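You operate a simulated robot arm through the tools that you are given. There is no shell and no other tool. Be economical: measure what you need, move in short steps, check, and stop when the job is done.

Carry out the task below with a simulated robot arm. There is one attempt and no reset: what you move stays moved.

TASK
Put the blue glass and the battery with the orange cap on the ash pan.
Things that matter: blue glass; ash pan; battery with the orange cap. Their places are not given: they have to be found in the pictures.

It is judged by the outcome, as a careful person would: the job done as asked, and still so three seconds after it is handed in. It fails if anything else is knocked over, pushed out of place, dropped, spilled or broken.

THE ROBOT
A 7-joint arm with a two-finger parallel gripper, fixed in place. Base frame: the origin is at the foot of the arm, x ahead of it, y to its left, z up; the work surface is at about z = 0. Lengths are in m, angles in degrees, forces in N, time in s.
With the tool pointing down near the work surface it reaches from about 0.24 to 0.62 m from the base axis. Its first joint turns from -66.0 to 66.0 degrees. Payload 2.6 kg.
Tool frame: the origin (TCP) lies between the finger pads and is the grasp point; the fingertips stand 0.03 m ahead of it; z points along the fingers, y is the line along which they close. The gripper opens to 0.094 m. The fingers are 0.028 m wide and 0.01 m thick; the gripper's body (0.05 by 0.096 m) begins 0.055 m behind the TCP.
Orientation is that of the tool frame in the base frame, as [roll, pitch, yaw] about the fixed x, y, z axes, in that order (R = Rz(yaw) Ry(pitch) Rx(roll)). With the fingers straight down and closing along the base's y, the tool's x points along the base's -x, its y along +y and its z along -z.

THE INTERFACE
- The arm moves only by the tool arm_command. Its argument "targets" is text: rows parted by semicolons, each of 7 numbers parted by spaces: the shift along the tool's x, y, z in units of 20 mm (1.0 is 20 mm), then the turn, a rotation vector about the tool's x, y, z in units of 5 degrees (1.0 is 5 degrees), then the finger opening in m, from 0 to 0.094. In form: x y z rx ry rz jaw; .... A call has 1 to 10 rows; each row shifts and turns the commanded pose from where the row before left it, along the tool's axes as they then stand. A call with a number of a shift or a turn outside -1 to 1 is refused whole. A row lasts 0.2 s, in which the tool goes at most 0.05 m and 8.6 degrees; a call with a longer step from one row to the next is refused whole, and so is a gripper value outside its range. A pose out of reach is approached as far as the arm can. The call stops where the force on the tool passes 40 N (or 10 N more than at its start, if that is more) or the arm is blocked; 0.2 s more then pass. The fingers move at their own pace (about 0.072 m/s each) and stop on an object; they squeeze with about 25 N. The grip force told is the motor's: it shows also when the fingers shut on nothing. Time passes only in rows, and 0.2 s behind the last, so rows that do not move let the fingers close. It gives the time, the measured TCP pose, the force on the tool (base axes), the opening and the grip force at its end, in the units of the frame above (readings bear some noise), and new pictures: "show" is both (left out), scene, wrist or none.
- Cameras (640 x 400 px; columns grow to the right, rows downward): "scene" is fixed at [0.0373, 0.4218, 0.5686]; the picture's right is [-0.85, -0.53, 0.00], its down [-0.29, 0.46, -0.84] and it looks along [0.45, -0.71, -0.54] (base axes); focal length 326 px, centre (320, 200). "wrist" rides on the gripper at [-0.037, 0, -0.058] in the tool frame; the picture's right is [0.00, -1.00, 0.00], its down [0.97, 0.00, -0.24] and it looks along [0.24, 0.00, 0.97] (tool axes); focal length 218 px, centre (320, 200).
- locate(camera, pixels): for up to 12 pixels [column, row] of the newest picture of that camera ("zoom" is the newest enlarged one), the place [x, y, z] in the base frame of the surface seen there, good to about 0.002 m, but the place of the scene camera against the robot may be out by one fixed shift of up to 0.018 m in any direction. No time passes.
- enlarge(camera, box): a new picture of the part [left, top, right, bottom] of that camera's present view, enlarged. No time passes.
- job_done(): hands the job in; it is judged then, once.

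Work in short steps. Measure before you move; look again where a grasp or a placing could have gone wrong, and mend it. You have 60 turns and 120 pictures in all, the two below and enlarged ones among them. Open the gripper and draw the arm clear of the work before you hand the job in, unless the task says otherwise; then end with one line.

The tools are called by a JSON object that holds its "method" and its "body". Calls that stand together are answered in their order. arm_command: Moves the arm, as the interface text tells. Its arguments: {"type":"object","properties":{"targets":{"type":"string"},"show":{"type":"string","enum":["both","scene","wrist","none"]}},"required":["targets"]} The other tools are called the same way: locate (camera, pixels) gives the place of the surface under pixels of a picture; enlarge (camera, box) takes an enlarged picture of a part of a camera's view; job_done () hands the job in.

At the start:

```text
time_s: 0.0
ee_pos: [0.3159, -0.1961, 0.3822]
tool_rot: [180.0, 0.0, 180.0]
wrist_force: [-0.2, 0.2, -0.3]
width: 0.094
grasp_force: 0.0
```

scene: 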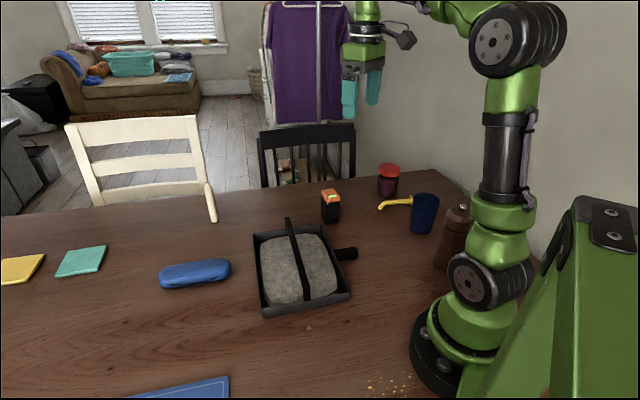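
wrist: 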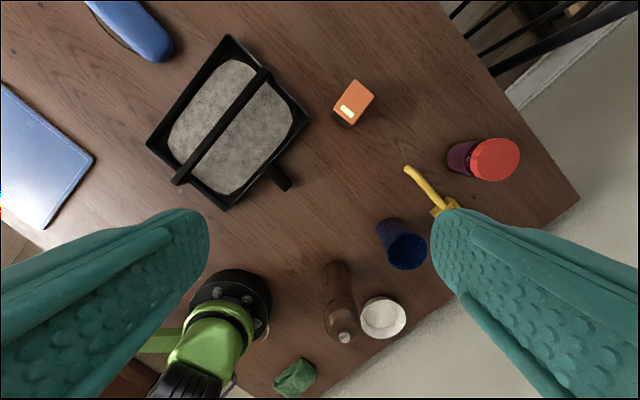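

The blue glass (wrist ~[403,248]), the battery with the orange cap ([352,102]) and the ash pan ([232,125]) are visible. I measure them.

{"method": "locate", "body": {"camera": "wrist", "pixels": [[407, 252], [384, 228], [425, 250], [392, 267], [352, 85], [373, 97], [335, 115], [350, 126], [345, 112], [440, 205], [410, 170], [338, 335]]}}

{"method": "locate", "body": {"camera": "wrist", "pixels": [[228, 36], [310, 115], [228, 208], [147, 145], [268, 72], [180, 183], [225, 128], [195, 110], [250, 150], [285, 185], [490, 160], [290, 130]]}}

{"method": "enlarge", "body": {"camera": "scene", "box": [230, 150, 490, 320]}}

{"method": "enlarge", "body": {"camera": "wrist", "box": [130, 20, 530, 300]}}

```text
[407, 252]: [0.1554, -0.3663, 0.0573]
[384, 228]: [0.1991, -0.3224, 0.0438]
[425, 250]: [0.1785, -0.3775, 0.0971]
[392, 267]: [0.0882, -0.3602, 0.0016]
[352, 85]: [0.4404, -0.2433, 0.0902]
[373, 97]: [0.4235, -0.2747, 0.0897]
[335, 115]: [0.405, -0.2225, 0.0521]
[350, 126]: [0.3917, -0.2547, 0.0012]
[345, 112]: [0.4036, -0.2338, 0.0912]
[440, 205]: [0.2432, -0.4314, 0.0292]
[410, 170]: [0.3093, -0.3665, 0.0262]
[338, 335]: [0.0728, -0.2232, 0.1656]
```

```text
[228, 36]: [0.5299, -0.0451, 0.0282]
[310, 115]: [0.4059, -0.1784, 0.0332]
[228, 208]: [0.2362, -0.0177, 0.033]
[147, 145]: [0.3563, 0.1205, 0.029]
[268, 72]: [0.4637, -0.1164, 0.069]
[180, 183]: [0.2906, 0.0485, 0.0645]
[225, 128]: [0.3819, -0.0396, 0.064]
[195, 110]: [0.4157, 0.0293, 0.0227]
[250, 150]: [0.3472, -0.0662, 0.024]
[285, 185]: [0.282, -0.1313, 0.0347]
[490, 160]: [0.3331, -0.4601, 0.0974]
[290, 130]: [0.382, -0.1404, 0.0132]
```

```text
2.35 times, centred on (360, 235) of scene
```

zoom: 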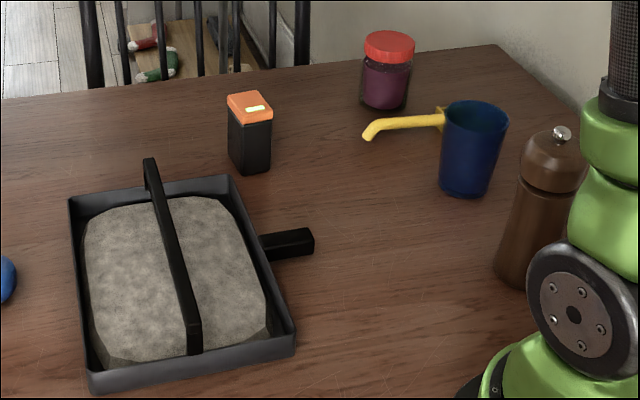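

```text
1.43 times, centred on (330, 160) of wrist
```

zoom: 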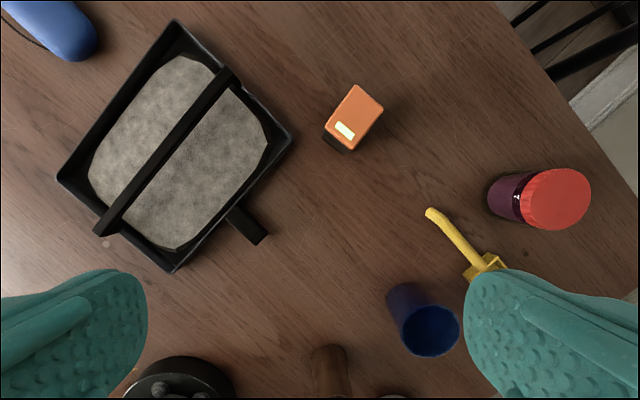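

Next I measure the battery's top corners and the glass rim precisely.

{"method": "enlarge", "body": {"camera": "wrist", "box": [320, 70, 400, 120]}}

{"method": "enlarge", "body": {"camera": "wrist", "box": [320, 180, 480, 360]}}

```text
8.00 times, centred on (360, 95) of wrist
```

zoom: 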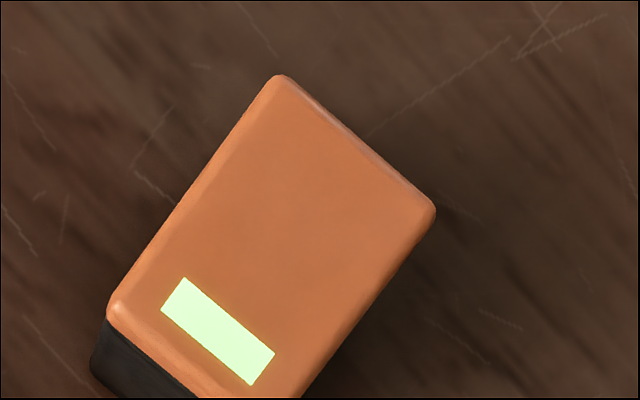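

```text
2.22 times, centred on (400, 270) of wrist
```

zoom: 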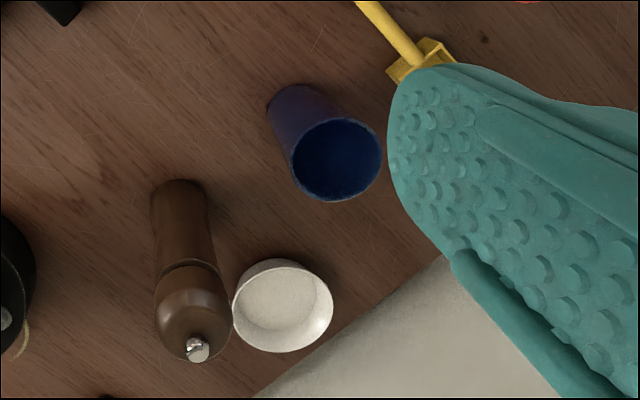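

{"method": "locate", "body": {"camera": "zoom", "pixels": [[291, 160], [381, 160], [345, 119], [330, 200], [335, 160], [268, 103], [235, 300], [330, 310], [400, 75], [195, 350], [160, 190]]}}

{"method": "locate", "body": {"camera": "wrist", "pixels": [[355, 80], [373.5, 97], [334.5, 108.5], [357, 120], [354, 98]]}}

```text
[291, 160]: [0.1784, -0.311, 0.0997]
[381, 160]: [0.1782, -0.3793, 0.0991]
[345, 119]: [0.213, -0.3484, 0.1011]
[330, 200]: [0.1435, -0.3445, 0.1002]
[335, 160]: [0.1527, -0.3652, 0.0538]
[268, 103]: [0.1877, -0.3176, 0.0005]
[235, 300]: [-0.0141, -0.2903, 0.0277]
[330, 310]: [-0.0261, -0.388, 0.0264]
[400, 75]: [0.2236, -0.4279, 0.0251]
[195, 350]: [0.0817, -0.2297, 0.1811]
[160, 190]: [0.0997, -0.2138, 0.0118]
```

```text
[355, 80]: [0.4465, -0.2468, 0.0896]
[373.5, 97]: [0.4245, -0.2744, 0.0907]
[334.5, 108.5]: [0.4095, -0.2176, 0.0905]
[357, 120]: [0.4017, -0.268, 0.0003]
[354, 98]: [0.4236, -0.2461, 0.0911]
```

Battery: centre (0.417,-0.246), top z 0.09, short side along ~52°. I first turn the tool by -38° about the vertical (tool rz +38°), then move above the battery.

{"method": "arm_command", "body": {"targets": "0 0 0 0 0 0.95 0.094;0 0 0 0 0 0.95 0.094;0 0 0 0 0 0.95 0.094;0 0 0 0 0 0.95 0.094;0 0 0 0 0 0.95 0.094;0 0 0 0 0 0.95 0.094;0 0 0 0 0 0.95 0.094;0 0 0 0 0 0.95 0.094", "show": "none"}}

{"method": "arm_command", "body": {"targets": "-0.92 0.19 1 0 0 0 0.094;-0.92 0.19 1 0 0 0 0.094;-0.92 0.19 1 0 0 0 0.094;-0.92 0.19 1 0 0 0 0.094;-0.92 0.19 1 0 0 0 0.094;-0.92 0.19 1 0 0 0 0.094;0 0 1 0 0 0 0.094;0 0 1 0 0 0 0.094;0 0 1 0 0 0 0.094"}}

```text
time_s: 1.8
ee_pos: [0.3176, -0.1956, 0.3835]
tool_rot: [179.9, 0.1, 141.9]
wrist_force: [0.3, 0.1, 0.1]
width: 0.0939
grasp_force: 0.0
```

```text
time_s: 3.8
ee_pos: [0.4178, -0.2468, 0.2034]
tool_rot: [-180.0, 0.0, 142.0]
wrist_force: [-1.2, -0.5, 0.1]
width: 0.0941
grasp_force: 0.3
```

scene: 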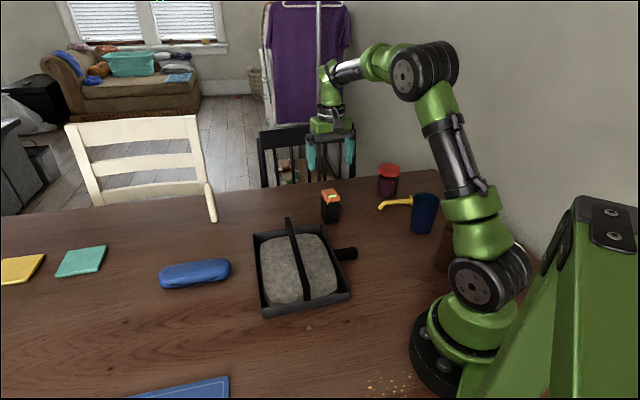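
wrist: 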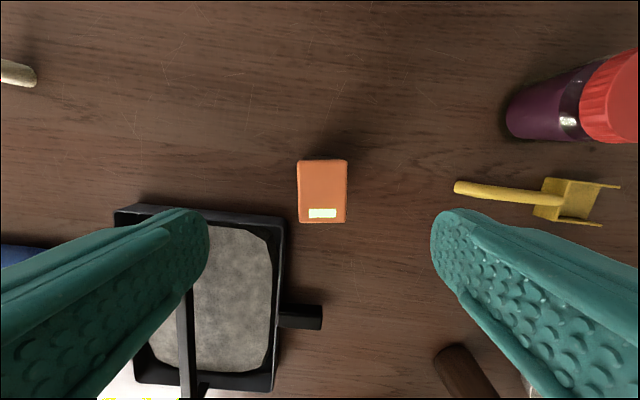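

{"method": "locate", "body": {"camera": "wrist", "pixels": [[298, 160], [346, 160], [299, 222], [345, 222], [120, 212], [285, 217], [273, 390], [225, 245], [225, 300], [225, 350], [262, 300], [188, 340]]}}

```text
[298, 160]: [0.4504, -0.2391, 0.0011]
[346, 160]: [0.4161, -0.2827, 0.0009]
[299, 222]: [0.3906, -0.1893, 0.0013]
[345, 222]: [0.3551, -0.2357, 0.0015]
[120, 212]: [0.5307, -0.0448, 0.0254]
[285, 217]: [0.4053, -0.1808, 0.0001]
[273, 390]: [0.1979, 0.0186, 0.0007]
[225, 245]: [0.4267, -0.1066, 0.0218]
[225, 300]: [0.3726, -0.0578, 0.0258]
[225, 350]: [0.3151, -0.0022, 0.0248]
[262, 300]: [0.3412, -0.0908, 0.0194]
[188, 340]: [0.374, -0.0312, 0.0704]
```

The battery is centred between the fingers. I descend to TCP z ≈ 0.08 and close.

{"method": "arm_command", "body": {"targets": "0 0 1 0 0 0 0.094;0 0 1 0 0 0 0.094;0 0 1 0 0 0 0.094;0 0 1 0 0 0 0.094;0 0 1 0 0 0 0.094;0 0 1 0 0 0 0.094;0 0 0.15 0 0 0 0.094", "show": "both"}}

```text
time_s: 5.4
ee_pos: [0.418, -0.2456, 0.08]
tool_rot: [-180.0, 0.0, 142.1]
wrist_force: [1.0, -0.1, 0.6]
width: 0.094
grasp_force: 0.1
```

scene: 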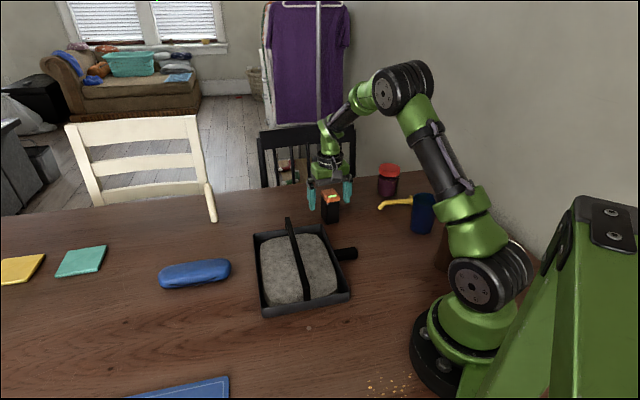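
wrist: 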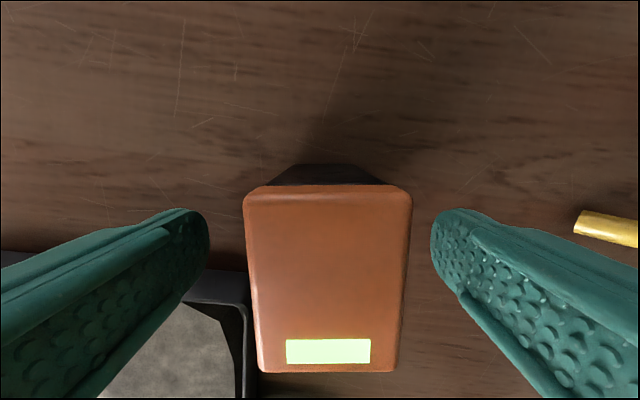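

Aligned; close the fingers and lift.

{"method": "arm_command", "body": {"targets": "0 -0.07 0 0 0 0 0.094;0 0 0 0 0 0 0.02;0 0 0 0 0 0 0.02;0 0 0 0 0 0 0.02;0 0 0 0 0 0 0.02;0 0 -0.5 0 0 0 0.02;0 0 -1 0 0 0 0.02;0 0 -1 0 0 0 0.02;0 0 -1 0 0 0 0.02;0 0 -1 0 0 0 0.02"}}

```text
time_s: 7.6
ee_pos: [0.4156, -0.2475, 0.1694]
tool_rot: [179.9, -0.1, 142.0]
wrist_force: [0.1, -0.3, 0.1]
width: 0.0202
grasp_force: 0.0
```

scene: 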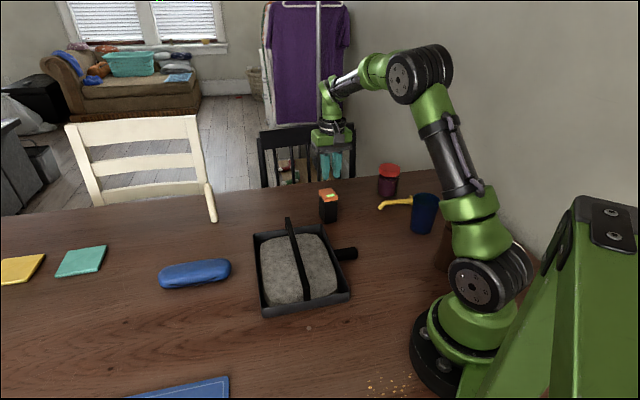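
wrist: 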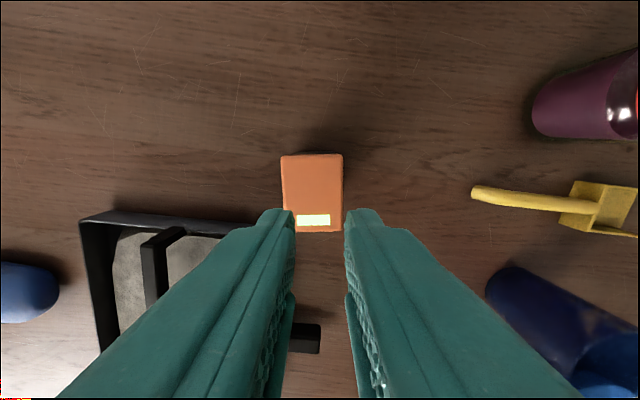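

The grip slipped off: width 0.02 and force 0, battery still standing at [312,190]. I re-measure it before trying again.

{"method": "locate", "body": {"camera": "wrist", "pixels": [[284, 159], [340, 158], [287, 205], [312, 160], [341, 200], [312, 190]]}}

{"method": "enlarge", "body": {"camera": "scene", "box": [290, 130, 370, 240]}}

{"method": "enlarge", "body": {"camera": "wrist", "box": [250, 130, 380, 250]}}

```text
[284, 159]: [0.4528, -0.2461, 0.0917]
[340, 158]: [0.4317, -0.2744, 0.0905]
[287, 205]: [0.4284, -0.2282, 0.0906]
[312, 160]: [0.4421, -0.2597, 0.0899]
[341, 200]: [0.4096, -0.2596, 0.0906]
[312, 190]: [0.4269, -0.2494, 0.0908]
```

```text
3.64 times, centred on (330, 185) of scene
```

zoom: 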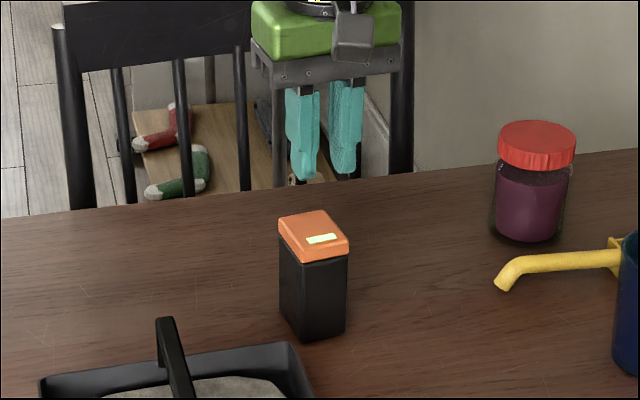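

```text
3.33 times, centred on (315, 190) of wrist
```

zoom: 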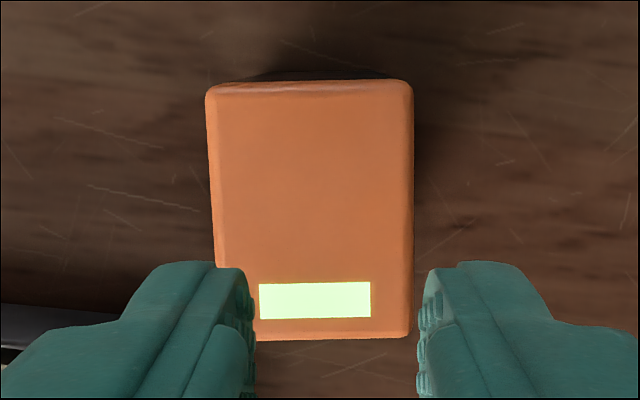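

The battery now stands centred near (0.4237,-0.2458), turned to ~53.5°. I open, correct the pose and grip lower (TCP z ≈ 0.055), then close fully without lifting to read the grip.

{"method": "arm_command", "body": {"targets": "-0.27 0.31 0 0 0 -0.3 0.094;0 0 0 0 0 0 0.094;0 0 0 0 0 0 0.094;0 0 1 0 0 0 0.094;0 0 1 0 0 0 0.094;0 0 1 0 0 0 0.094;0 0 0.9 0 0 0 0.094", "show": "wrist"}}

```text
time_s: 9.2
ee_pos: [0.4253, -0.2453, 0.0921]
tool_rot: [180.0, 0.0, 143.4]
wrist_force: [0.0, -1.0, 0.0]
width: 0.0941
grasp_force: 0.1
```

wrist: 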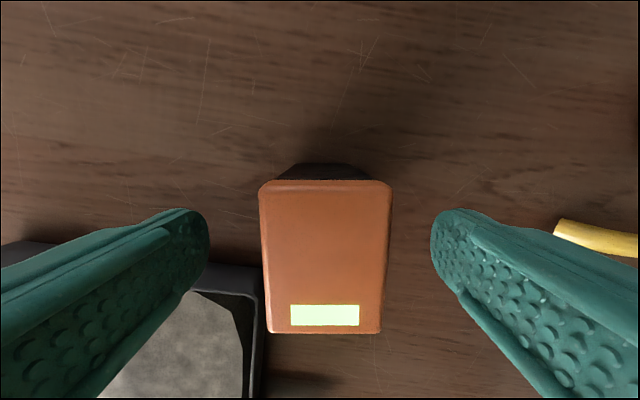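

Centred within ~1 mm; lower to 0.055 and close.

{"method": "arm_command", "body": {"targets": "0 -0.06 1 0 0 0 0.094;0 0 0.85 0 0 0 0.094;0 0 0 0 0 0 0;0 0 0 0 0 0 0;0 0 0 0 0 0 0;0 0 0 0 0 0 0;0 0 0 0 0 0 0", "show": "wrist"}}

```text
time_s: 10.8
ee_pos: [0.4219, -0.247, 0.0574]
tool_rot: [-179.9, 0.0, 143.5]
wrist_force: [0.6, -0.1, -0.2]
width: 0.0443
grasp_force: 24.2
```

wrist: 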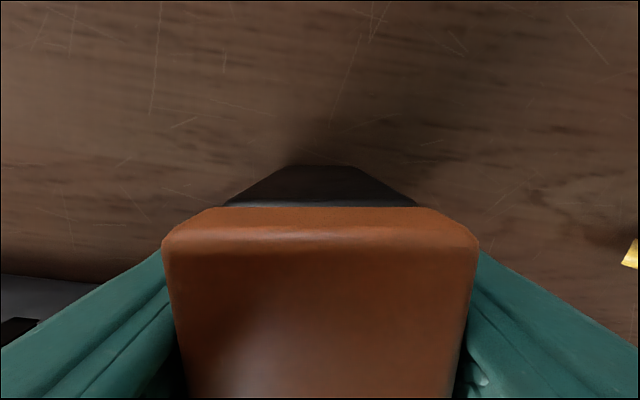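

Grip holds (24 N, width 0.044). Lift slowly.

{"method": "arm_command", "body": {"targets": "0 0 -0.2 0 0 0 0;0 0 -0.3 0 0 0 0;0 0 -0.5 0 0 0 0", "show": "scene"}}

```text
time_s: 11.6
ee_pos: [0.4239, -0.2482, 0.0775]
tool_rot: [-179.9, 0.0, 143.7]
wrist_force: [0.1, -0.6, -3.0]
width: 0.0444
grasp_force: 25.2
```

scene: 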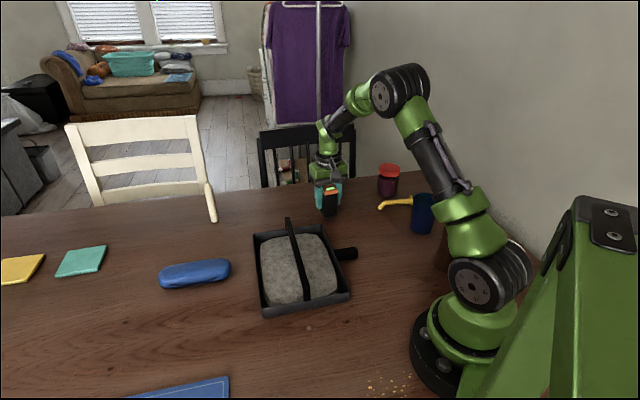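

Held firmly. Raise to ~0.157 and move over the near half of the pan (target (0.352,-0.0635)).

{"method": "arm_command", "body": {"targets": "0 0 -1 0 0 0 0;0 0 -1 0 0 0 0;0 0 -1 0 0 0 0;0 0 -1 0 0 0 0", "show": "none"}}

{"method": "arm_command", "body": {"targets": "0.926 0.583 0 0 0 0 0;0.926 0.583 0 0 0 0 0;0.926 0.583 0 0 0 0 0;0.926 0.583 0 0 0 0 0;0.926 0.583 0 0 0 0 0;0.926 0.583 0 0 0 0 0;0.926 0.583 0 0 0 0 0;0.926 0.583 0 0 0 0 0;0.926 0.583 0 0 0 0 0", "show": "scene"}}

{"method": "arm_command", "body": {"targets": "0 0 0 0 0 -0.93 0;0 0 0 0 0 -0.93 0;0 0 0 0 0 -0.93 0;0 0 0 0 0 -0.93 0;0 0 0 0 0 -0.93 0;0 0 0 0 0 -0.93 0;0 0 0 0 0 -0.93 0;0 0 0 0 0 -0.93 0;0 0 0 0 0 -0.93 0", "show": "none"}}

{"method": "arm_command", "body": {"targets": "0 0 0 0 0 -0.93 0;0 0 0 0 0 -0.93 0;0 0 0 0 0 -0.93 0;0 0 0 0 0 -0.93 0;0 0 0 0 0 -0.93 0;0 0 0 0 0 -0.93 0;0 0 0 0 0 -0.93 0;0 0 0 0 0 -0.93 0;0 0 0 0 0 -0.93 0", "show": "both"}}

```text
time_s: 12.6
ee_pos: [0.4258, -0.2465, 0.1551]
tool_rot: [-179.9, 0.0, 143.5]
wrist_force: [0.0, 0.9, -2.4]
width: 0.0442
grasp_force: 25.2
```

```text
time_s: 14.6
ee_pos: [0.3534, -0.0619, 0.1523]
tool_rot: [180.0, 0.0, 143.4]
wrist_force: [-0.1, -0.5, -3.6]
width: 0.0444
grasp_force: 25.3
```

scene: 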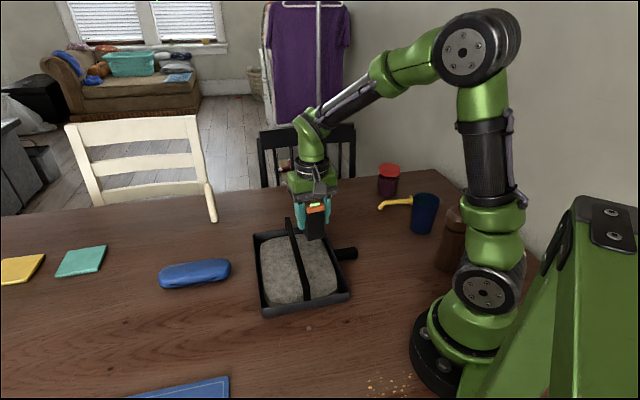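

```text
time_s: 16.6
ee_pos: [0.3525, -0.0631, 0.1544]
tool_rot: [180.0, 0.0, -174.5]
wrist_force: [-0.1, -0.7, -2.6]
width: 0.0443
grasp_force: 24.8
```

```text
time_s: 18.6
ee_pos: [0.3533, -0.0635, 0.1537]
tool_rot: [180.0, 0.1, -132.6]
wrist_force: [0.7, 1.0, -2.5]
width: 0.0445
grasp_force: 25.0
```

scene: 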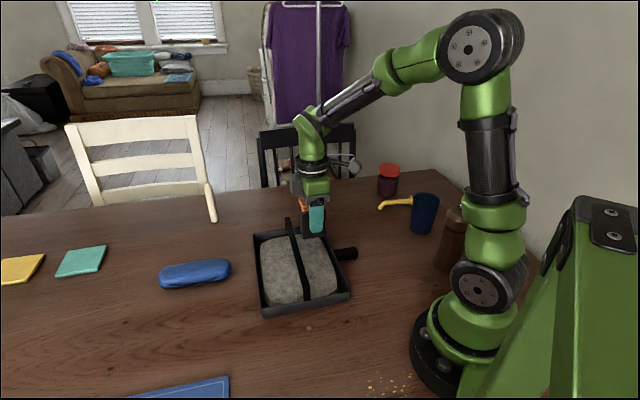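
wrist: 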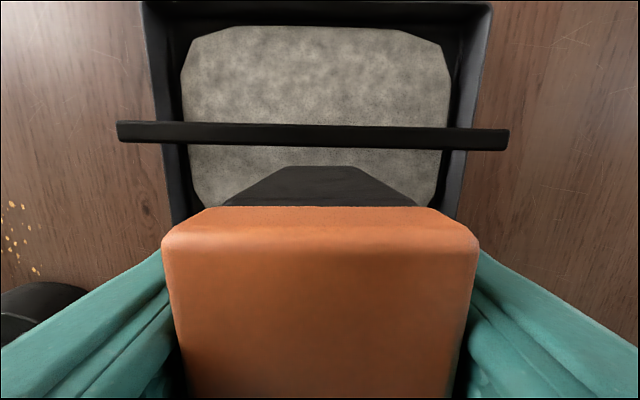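

Aligned with the pan. I measure bar, ash and battery top edge before lowering.

{"method": "locate", "body": {"camera": "wrist", "pixels": [[315, 126], [315, 146], [315, 40], [315, 75], [315, 110], [210, 175], [430, 160], [315, 12], [130, 130], [500, 140], [315, 210], [230, 80]]}}

```text
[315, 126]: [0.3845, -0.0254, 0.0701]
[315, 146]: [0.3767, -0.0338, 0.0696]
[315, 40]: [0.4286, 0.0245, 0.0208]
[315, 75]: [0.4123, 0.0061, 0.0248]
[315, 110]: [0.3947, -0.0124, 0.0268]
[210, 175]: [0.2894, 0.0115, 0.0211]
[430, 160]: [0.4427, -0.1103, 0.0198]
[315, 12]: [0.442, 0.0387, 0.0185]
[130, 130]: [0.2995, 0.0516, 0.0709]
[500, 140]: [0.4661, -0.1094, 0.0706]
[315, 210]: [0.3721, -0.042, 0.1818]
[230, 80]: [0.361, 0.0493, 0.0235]
```

Battery bottom is at ≈0.091, ash at ≈0.024; its bar-side edge is 9 mm from the bar. Shift 4 mm off the bar and lower most of the way.

{"method": "arm_command", "body": {"targets": "0.2 0 1 0 0 0 0;0 0 1 0 0 0 0;0 0 0.8 0 0 0 0;0 0 0.2 0 0 0 0;0 0 0.1 0 0 0 0", "show": "both"}}

```text
time_s: 19.8
ee_pos: [0.3513, -0.0647, 0.092]
tool_rot: [-179.9, 0.0, -132.7]
wrist_force: [0.5, 0.2, -1.5]
width: 0.0443
grasp_force: 25.7
```

scene: 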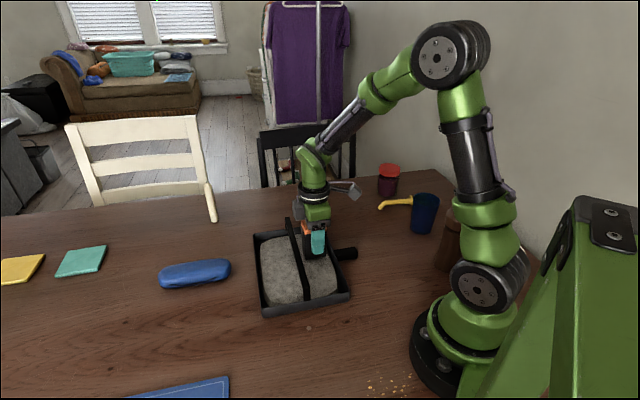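
wrist: 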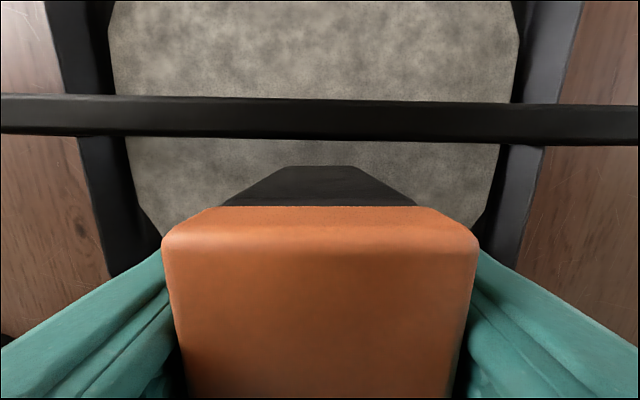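

Force still shows the hanging weight. Lower by 1.5 mm steps until contact.

{"method": "arm_command", "body": {"targets": "0 0 0.1 0 0 0 0;0 0 0.1 0 0 0 0;0 0 0.07 0 0 0 0", "show": "none"}}

{"method": "arm_command", "body": {"targets": "0 0 0.07 0 0 0 0;0 0 0.05 0 0 0 0", "show": "none"}}

```text
time_s: 20.6
ee_pos: [0.3502, -0.0652, 0.0871]
tool_rot: [-180.0, 0.0, -132.9]
wrist_force: [-0.7, 0.4, -2.4]
width: 0.0446
grasp_force: 25.1
```

```text
time_s: 21.2
ee_pos: [0.348, -0.0659, 0.0857]
tool_rot: [180.0, -0.1, -132.9]
wrist_force: [0.1, -0.6, -2.4]
width: 0.0445
grasp_force: 25.3
```

{"method": "arm_command", "body": {"targets": "0 0 0.08 0 0 0 0;0 0 0.05 0 0 0 0", "show": "none"}}

{"method": "arm_command", "body": {"targets": "0 0 0.06 0 0 0 0;0 0 0.04 0 0 0 0", "show": "none"}}

{"method": "enlarge", "body": {"camera": "scene", "box": [240, 190, 370, 320]}}

```text
time_s: 21.8
ee_pos: [0.3514, -0.0649, 0.0826]
tool_rot: [-179.9, 0.0, -132.8]
wrist_force: [0.7, 0.1, -2.7]
width: 0.0443
grasp_force: 25.7
```

```text
time_s: 22.4
ee_pos: [0.3511, -0.0657, 0.0811]
tool_rot: [-180.0, -0.1, -132.7]
wrist_force: [-0.1, 0.9, -3.3]
width: 0.0442
grasp_force: 25.2
```

```text
3.08 times, centred on (305, 255) of scene
```

zoom: 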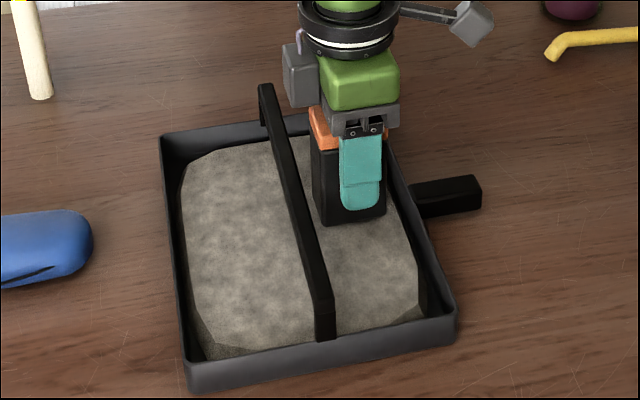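

Still hanging; continue in ~1 mm steps.

{"method": "arm_command", "body": {"targets": "0 0 0.05 0 0 0 0;0 0 0.04 0 0 0 0", "show": "none"}}

{"method": "arm_command", "body": {"targets": "0 0 0.05 0 0 0 0;0 0 0.04 0 0 0 0", "show": "none"}}

```text
time_s: 23.0
ee_pos: [0.35, -0.0664, 0.0787]
tool_rot: [-180.0, 0.1, -132.8]
wrist_force: [-0.8, 0.5, -1.7]
width: 0.0443
grasp_force: 25.3
```

```text
time_s: 23.6
ee_pos: [0.3507, -0.066, 0.0753]
tool_rot: [180.0, 0.0, -132.7]
wrist_force: [0.4, -1.6, -2.2]
width: 0.0445
grasp_force: 25.2
```

{"method": "arm_command", "body": {"targets": "0 0 0.03 0 0 0 0", "show": "wrist"}}

{"method": "enlarge", "body": {"camera": "scene", "box": [290, 200, 350, 260]}}

```text
time_s: 24.0
ee_pos: [0.3498, -0.0664, 0.076]
tool_rot: [-180.0, 0.0, -132.8]
wrist_force: [-0.1, -0.2, -3.6]
width: 0.0443
grasp_force: 25.0
```

wrist: 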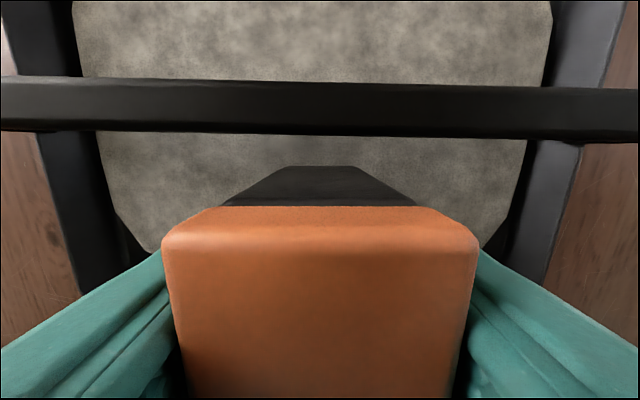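

```text
6.67 times, centred on (320, 230) of scene
```

zoom: 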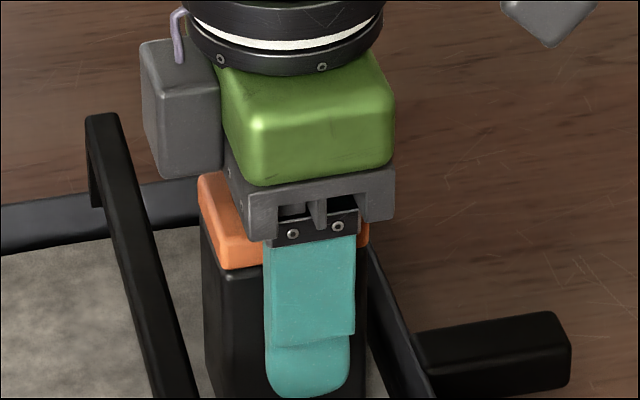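

{"method": "arm_command", "body": {"targets": "0 0 0.05 0 0 0 0;0 0 0 0 0 0 0", "show": "none"}}

{"method": "arm_command", "body": {"targets": "0 0 0.05 0 0 0 0;0 0 0 0 0 0 0", "show": "none"}}

{"method": "locate", "body": {"camera": "wrist", "pixels": [[280, 172], [315, 167], [320, 215], [315, 155], [200, 190]]}}

```text
time_s: 24.6
ee_pos: [0.3492, -0.0656, 0.0756]
tool_rot: [179.9, -0.1, -132.8]
wrist_force: [0.4, -0.1, -2.9]
width: 0.0444
grasp_force: 24.6
```

```text
time_s: 25.2
ee_pos: [0.3513, -0.067, 0.0751]
tool_rot: [180.0, 0.0, -132.8]
wrist_force: [-0.8, -0.3, -2.7]
width: 0.0443
grasp_force: 24.8
```

```text
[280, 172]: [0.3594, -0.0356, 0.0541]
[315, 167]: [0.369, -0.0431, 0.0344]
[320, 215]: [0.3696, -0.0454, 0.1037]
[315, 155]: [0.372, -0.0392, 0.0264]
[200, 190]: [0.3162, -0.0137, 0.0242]
```

{"method": "arm_command", "body": {"targets": "0 0 0.06 0 0 0 0;0 0 0 0 0 0 0", "show": "none"}}

{"method": "arm_command", "body": {"targets": "0 0 0.06 0 0 0 0;0 0 0 0 0 0 0", "show": "none"}}

{"method": "arm_command", "body": {"targets": "0 0 0.06 0 0 0 0;0 0 0 0 0 0 0", "show": "wrist"}}

```text
time_s: 25.8
ee_pos: [0.3508, -0.0659, 0.0736]
tool_rot: [180.0, 0.0, -132.8]
wrist_force: [0.0, 0.2, -2.8]
width: 0.0442
grasp_force: 24.9
```

```text
time_s: 26.4
ee_pos: [0.3506, -0.0662, 0.0725]
tool_rot: [180.0, -0.1, -132.8]
wrist_force: [-0.3, 0.2, -2.0]
width: 0.0444
grasp_force: 24.7
```

```text
time_s: 27.0
ee_pos: [0.3516, -0.0664, 0.0715]
tool_rot: [-180.0, 0.0, -132.9]
wrist_force: [0.7, 0.1, -2.1]
width: 0.0445
grasp_force: 24.4
```

wrist: 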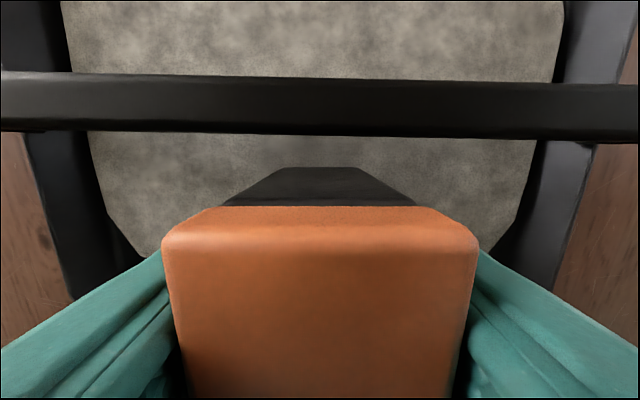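

{"method": "arm_command", "body": {"targets": "0 0 0.06 0 0 0 0;0 0 0 0 0 0 0", "show": "none"}}

{"method": "arm_command", "body": {"targets": "0 0 0.06 0 0 0 0;0 0 0 0 0 0 0", "show": "wrist"}}

{"method": "enlarge", "body": {"camera": "wrist", "box": [220, 120, 420, 220]}}

{"method": "enlarge", "body": {"camera": "scene", "box": [290, 200, 350, 260]}}

```text
time_s: 27.6
ee_pos: [0.3506, -0.066, 0.0697]
tool_rot: [180.0, 0.0, -132.8]
wrist_force: [0.4, 0.1, -2.2]
width: 0.0446
grasp_force: 24.9
```

```text
time_s: 28.2
ee_pos: [0.3498, -0.0641, 0.0686]
tool_rot: [-180.0, 0.0, -132.8]
wrist_force: [-0.5, -0.6, -3.0]
width: 0.0444
grasp_force: 25.2
```

wrist: 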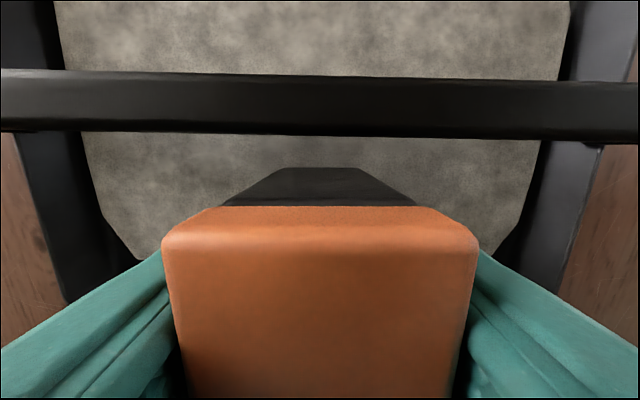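

```text
3.20 times, centred on (320, 170) of wrist
```

zoom: 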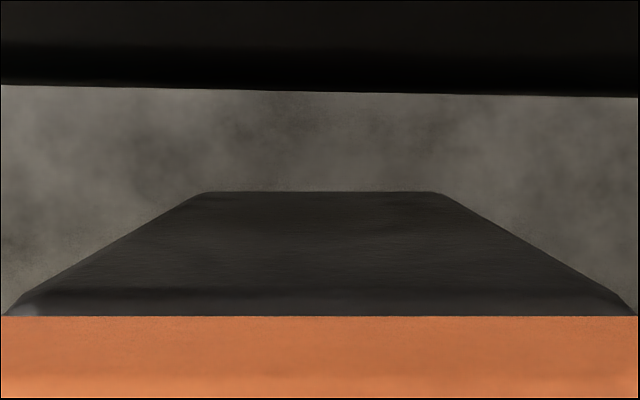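

```text
6.67 times, centred on (320, 230) of scene
```

zoom: 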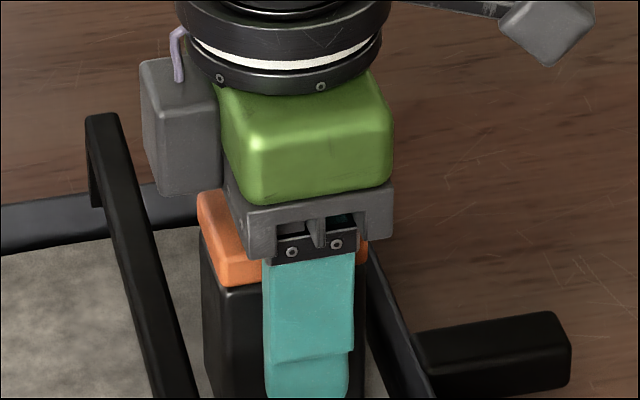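

The bottom edge is visually entering the ash, without contact force; the firm floor must be lower. Continue lowering with small steps.

{"method": "arm_command", "body": {"targets": "0 0 0.06 0 0 0 0;0 0 0 0 0 0 0", "show": "none"}}

{"method": "arm_command", "body": {"targets": "0 0 0.06 0 0 0 0;0 0 0 0 0 0 0", "show": "none"}}

{"method": "arm_command", "body": {"targets": "0 0 0.06 0 0 0 0;0 0 0 0 0 0 0", "show": "none"}}

{"method": "arm_command", "body": {"targets": "0 0 0.06 0 0 0 0;0 0 0 0 0 0 0", "show": "wrist"}}

```text
time_s: 28.8
ee_pos: [0.35, -0.0668, 0.0674]
tool_rot: [-180.0, 0.1, -132.7]
wrist_force: [-0.3, 0.4, -2.8]
width: 0.0445
grasp_force: 24.7
```

```text
time_s: 29.4
ee_pos: [0.3517, -0.0662, 0.0658]
tool_rot: [180.0, 0.0, -132.8]
wrist_force: [0.1, 0.1, -3.1]
width: 0.0446
grasp_force: 25.4
```

```text
time_s: 30.0
ee_pos: [0.3503, -0.0658, 0.0639]
tool_rot: [-180.0, 0.0, -132.9]
wrist_force: [-0.1, 0.3, -3.5]
width: 0.0445
grasp_force: 24.7
```

```text
time_s: 30.6
ee_pos: [0.3513, -0.0656, 0.0628]
tool_rot: [180.0, 0.0, -132.8]
wrist_force: [0.3, -0.2, -2.5]
width: 0.0443
grasp_force: 25.1
```

wrist: 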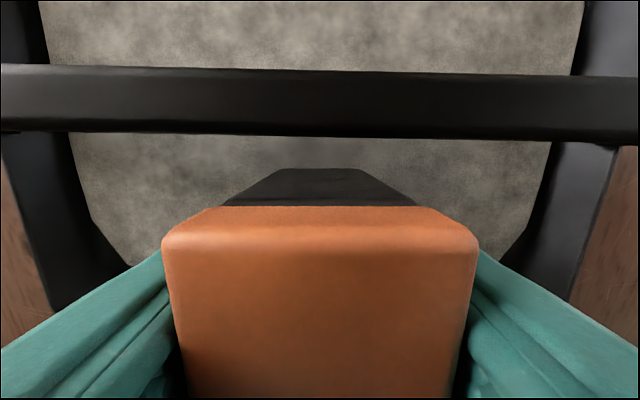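

{"method": "arm_command", "body": {"targets": "0 0 0.06 0 0 0 0;0 0 0.06 0 0 0 0;0 0 0 0 0 0 0", "show": "none"}}

{"method": "arm_command", "body": {"targets": "0 0 0.06 0 0 0 0;0 0 0.04 0 0 0 0;0 0 0 0 0 0 0", "show": "both"}}

```text
time_s: 31.4
ee_pos: [0.3509, -0.0662, 0.0598]
tool_rot: [-179.9, 0.0, -132.9]
wrist_force: [0.0, -0.3, -3.3]
width: 0.0446
grasp_force: 25.0
```

```text
time_s: 32.2
ee_pos: [0.3506, -0.0664, 0.0591]
tool_rot: [-179.9, 0.1, -132.7]
wrist_force: [-3.3, 2.2, 17.5]
width: 0.0443
grasp_force: 25.0
```

scene: 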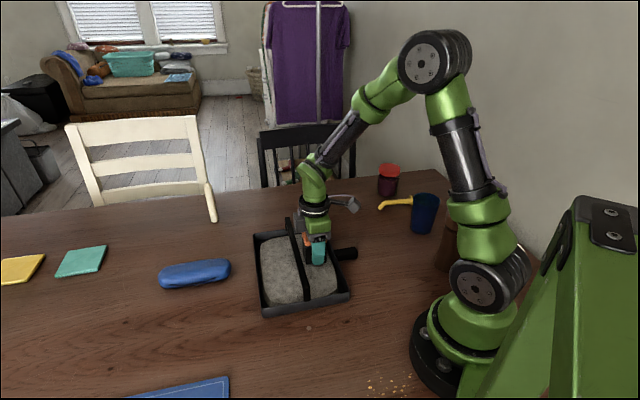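
wrist: 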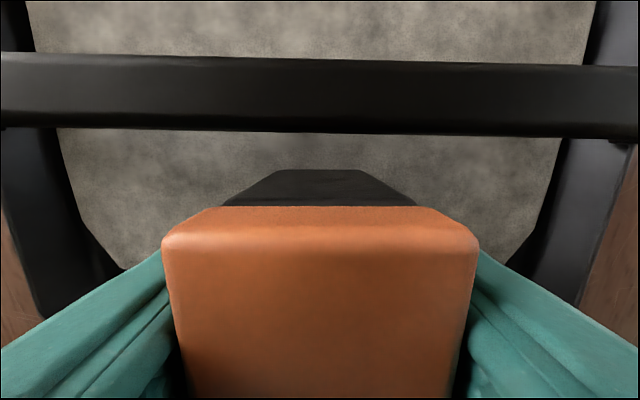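

Contact now (+20 N) at TCP 0.059: it rests on the pan floor. Relieve slightly, open, and rise.

{"method": "arm_command", "body": {"targets": "0 0 -0.04 0 0 0 0;0 0 0 0 0 0 0.06;0 0 0 0 0 0 0.06;0 0 0 0 0 0 0.066;0 0 -0.3 0 0 0 0.066;0 0 -0.7 0 0 0 0.066;0 0 -1 0 0 0 0.066;0 0 -1 0 0 0 0.066;0 0 -1 0 0 0 0.066;0 0 -1 0 0 0 0.066"}}

```text
time_s: 34.4
ee_pos: [0.3523, -0.0666, 0.1607]
tool_rot: [179.9, 0.0, -132.8]
wrist_force: [-0.2, 0.2, 1.0]
width: 0.0664
grasp_force: 0.0
```

scene: 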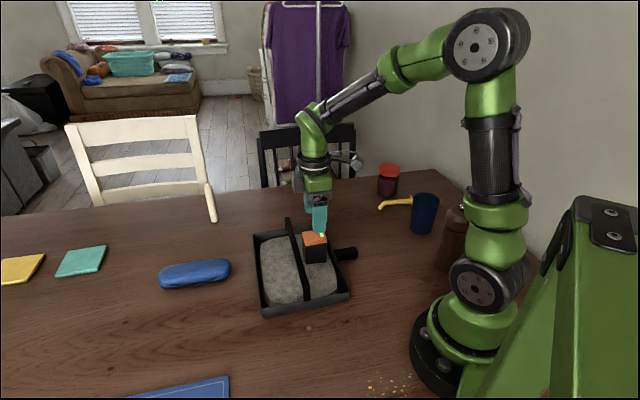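
wrist: 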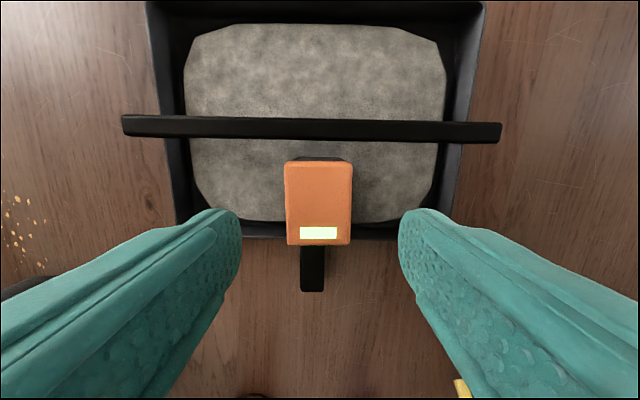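

The battery stands upright in the near half. Now raise and move over the glass at (0.178,-0.345), keeping the tool's yaw.

{"method": "arm_command", "body": {"targets": "0 0 -1 0 0 0 0.094;0 0 -1 0 0 0 0.094;0 0 -1 0 0 0 0.094;0 0 -1 0 0 0 0.094;0 0 -1 0 0 0 0.094;0 0 -1 0 0 0 0.094", "show": "none"}}

{"method": "arm_command", "body": {"targets": "0.95 -0.182 0 0 0 0 0.094;0.95 -0.182 0 0 0 0 0.094;0.95 -0.182 0 0 0 0 0.094;0.95 -0.182 0 0 0 0 0.094;0.95 -0.182 0 0 0 0 0.094;0.95 -0.182 0 0 0 0 0.094;0.95 -0.182 0 0 0 0 0.094;0.95 -0.182 0 0 0 0 0.094;0.95 -0.182 0 0 0 0 0.094", "show": "none"}}

{"method": "arm_command", "body": {"targets": "0.95 -0.182 0 0 0 0 0.094;0.95 -0.182 0 0 0 0 0.094;0.95 -0.182 0 0 0 0 0.094;0.95 -0.182 0 0 0 0 0.094;0.95 -0.182 0 0 0 0 0.094;0.95 -0.182 0 0 0 0 0.094;0.95 -0.182 0 0 0 0 0.094;0.95 -0.182 0 0 0 0 0.094"}}

```text
time_s: 35.8
ee_pos: [0.3506, -0.068, 0.2788]
tool_rot: [-180.0, 0.0, -132.8]
wrist_force: [-0.1, 0.5, 0.0]
width: 0.0935
grasp_force: 0.0
```

```text
time_s: 37.8
ee_pos: [0.2574, -0.2162, 0.2785]
tool_rot: [179.9, 0.0, -132.8]
wrist_force: [-0.2, -0.3, -0.4]
width: 0.0941
grasp_force: 0.1
```

```text
time_s: 39.6
ee_pos: [0.1747, -0.3465, 0.277]
tool_rot: [-179.9, 0.1, -132.8]
wrist_force: [-0.2, -0.2, -0.4]
width: 0.0939
grasp_force: 0.1
```

scene: 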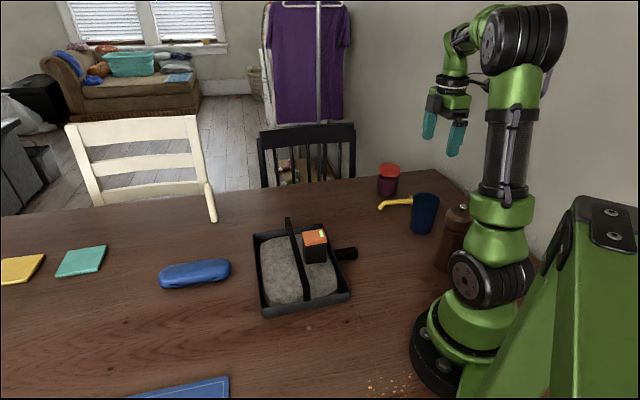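
wrist: 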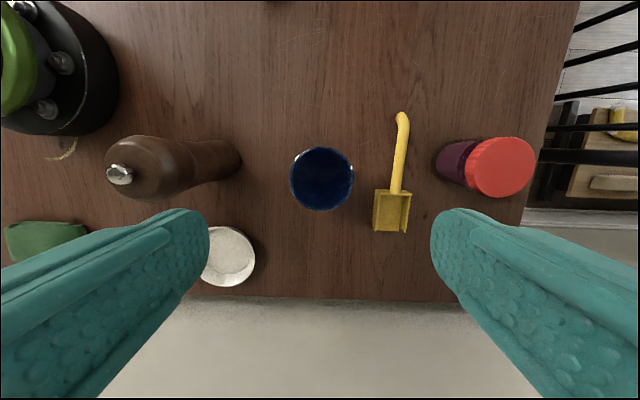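

Yaw reached. Measure glass rim, scoop, grinder and bowl in this view.

{"method": "locate", "body": {"camera": "wrist", "pixels": [[291, 180], [352, 180], [321, 149], [321, 209], [321, 180], [374, 195], [374, 228], [392, 175], [238, 155], [245, 240], [120, 175], [330, 212]]}}

{"method": "enlarge", "body": {"camera": "wrist", "box": [260, 120, 430, 240]}}

```text
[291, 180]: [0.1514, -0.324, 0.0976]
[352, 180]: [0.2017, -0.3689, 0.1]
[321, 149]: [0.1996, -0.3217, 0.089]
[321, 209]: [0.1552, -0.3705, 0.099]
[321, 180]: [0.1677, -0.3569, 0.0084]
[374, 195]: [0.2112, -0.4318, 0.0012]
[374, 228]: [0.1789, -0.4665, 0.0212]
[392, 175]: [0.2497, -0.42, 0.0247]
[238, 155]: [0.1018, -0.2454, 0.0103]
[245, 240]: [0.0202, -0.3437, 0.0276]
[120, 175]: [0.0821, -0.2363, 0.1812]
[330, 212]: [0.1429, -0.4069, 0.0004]
```

```text
3.33 times, centred on (345, 180) of wrist
```

zoom: 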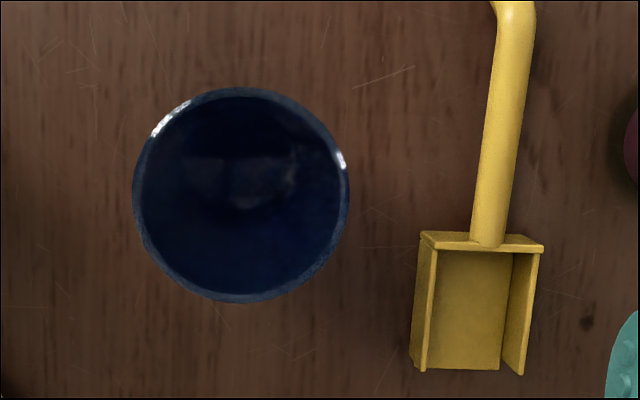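

Glass is empty, centred at (0.1765,-0.3465), rim Ø ≈0.068, well clear of the scoop. Descend to just above the rim and check.

{"method": "arm_command", "body": {"targets": "0 0 1 0 0 0 0.094;0 0 1 0 0 0 0.094;0 0 1 0 0 0 0.094;0 0 1 0 0 0 0.094;0 0 1 0 0 0 0.094;0 0 1 0 0 0 0.094;0 0 0.9 0 0 0 0.094"}}

```text
time_s: 41.2
ee_pos: [0.1759, -0.3431, 0.1399]
tool_rot: [180.0, 0.0, -132.7]
wrist_force: [0.1, 0.3, 0.2]
width: 0.094
grasp_force: 0.1
```

scene: 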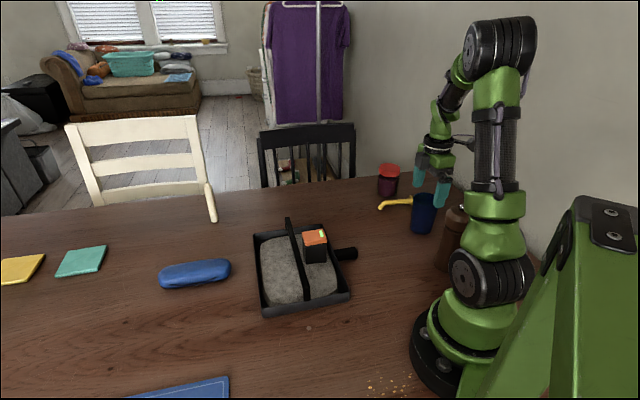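
wrist: 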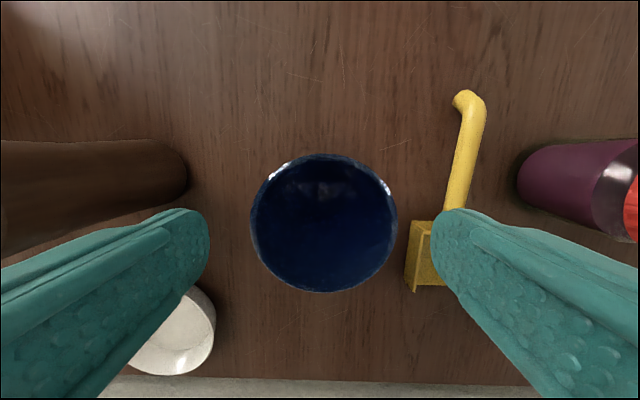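

Glass centred at [323,223]; shift 1.6 mm and descend to 0.065, then close.

{"method": "arm_command", "body": {"targets": "0 -0.08 0.7 0 0 0 0.094;0 0 1 0 0 0 0.094;0 0 1 0 0 0 0.094;0 0 1 0 0 0 0.094;0 0 0 0 0 0 0;0 0 0 0 0 0 0;0 0 0 0 0 0 0;0 0 0 0 0 0 0", "show": "both"}}

```text
time_s: 43.0
ee_pos: [0.1776, -0.3452, 0.0671]
tool_rot: [-180.0, 0.0, -132.8]
wrist_force: [0.9, 0.6, 0.1]
width: 0.0705
grasp_force: 24.4
```

scene: 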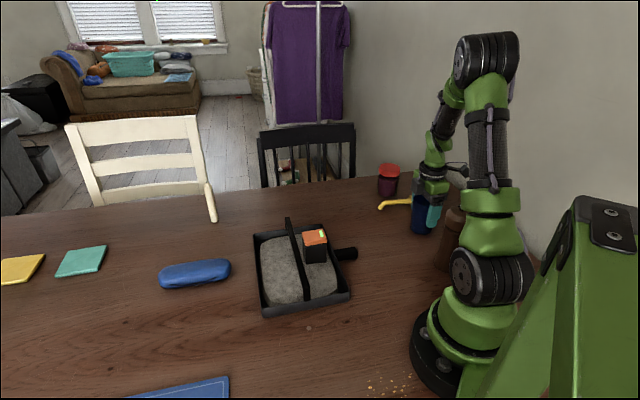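
wrist: 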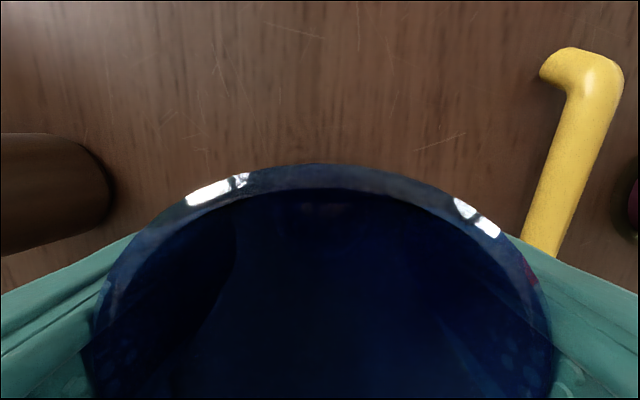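

Gripped (24 N, 0.0705). Lift gently, then carry above the far half of the pan (0.412, 0.000).

{"method": "arm_command", "body": {"targets": "0 0 -0.3 0 0 0 0;0 0 -0.7 0 0 0 0;0 0 -1 0 0 0 0;0 0 -1 0 0 0 0;0 0 -1 0 0 0 0;0 0 -1 0 0 0 0;0 0 -1 0 0 0 0;0 0 -1 0 0 0 0;0 0 -1 0 0 0 0", "show": "scene"}}

```text
time_s: 45.0
ee_pos: [0.1782, -0.3476, 0.2273]
tool_rot: [180.0, 0.0, -132.8]
wrist_force: [-0.7, 0.3, -2.1]
width: 0.0707
grasp_force: 25.0
```

scene: 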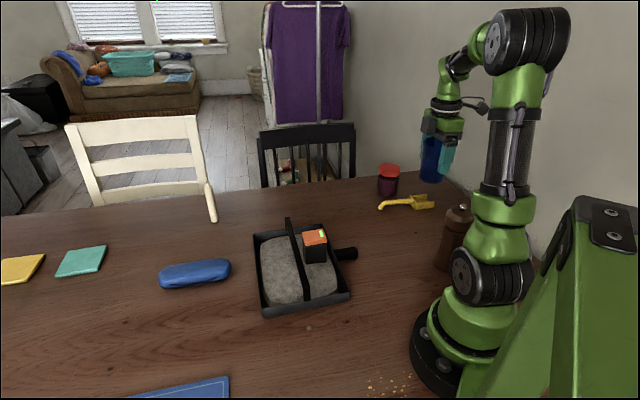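

{"method": "arm_command", "body": {"targets": "-0.983 0.149 0 0 0 0 0;-0.983 0.149 0 0 0 0 0;-0.983 0.149 0 0 0 0 0;-0.983 0.149 0 0 0 0 0;-0.983 0.149 0 0 0 0 0;-0.983 0.149 0 0 0 0 0;-0.983 0.149 0 0 0 0 0;-0.983 0.149 0 0 0 0 0;-0.983 0.149 0 0 0 0 0;-0.983 0.149 0 0 0 0 0", "show": "none"}}

{"method": "arm_command", "body": {"targets": "-0.983 0.149 0 0 0 0 0;-0.983 0.149 0 0 0 0 0;-0.983 0.149 0 0 0 0 0;-0.983 0.149 0 0 0 0 0;-0.983 0.149 0 0 0 0 0;-0.983 0.149 0 0 0 0 0;-0.983 0.149 0 0 0 0 0;-0.983 0.149 0 0 0 0 0;-0.983 0.149 0 0 0 0 0;-0.983 0.149 0 0 0 0 0", "show": "none"}}

{"method": "arm_command", "body": {"targets": "-0.983 0.149 0 0 0 0 0;0 0 0 0 0 0 0"}}

```text
time_s: 47.2
ee_pos: [0.2906, -0.1806, 0.2258]
tool_rot: [180.0, 0.0, -132.8]
wrist_force: [0.5, 0.3, -0.7]
width: 0.0707
grasp_force: 25.4
```

```text
time_s: 49.4
ee_pos: [0.4017, -0.0151, 0.2265]
tool_rot: [180.0, 0.0, -132.8]
wrist_force: [-0.5, -0.3, -2.7]
width: 0.0708
grasp_force: 25.3
```

```text
time_s: 50.0
ee_pos: [0.4127, 0.0006, 0.2268]
tool_rot: [180.0, -0.1, -132.9]
wrist_force: [-0.7, -0.3, -1.8]
width: 0.0706
grasp_force: 24.9
```

scene: 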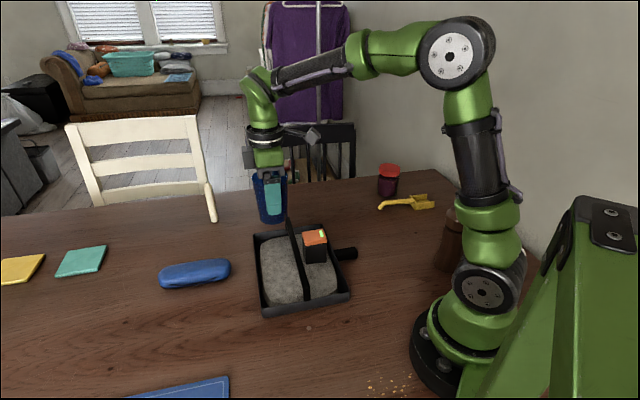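
wrist: 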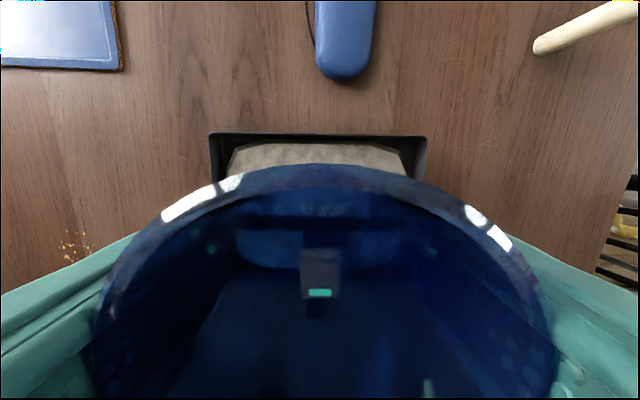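

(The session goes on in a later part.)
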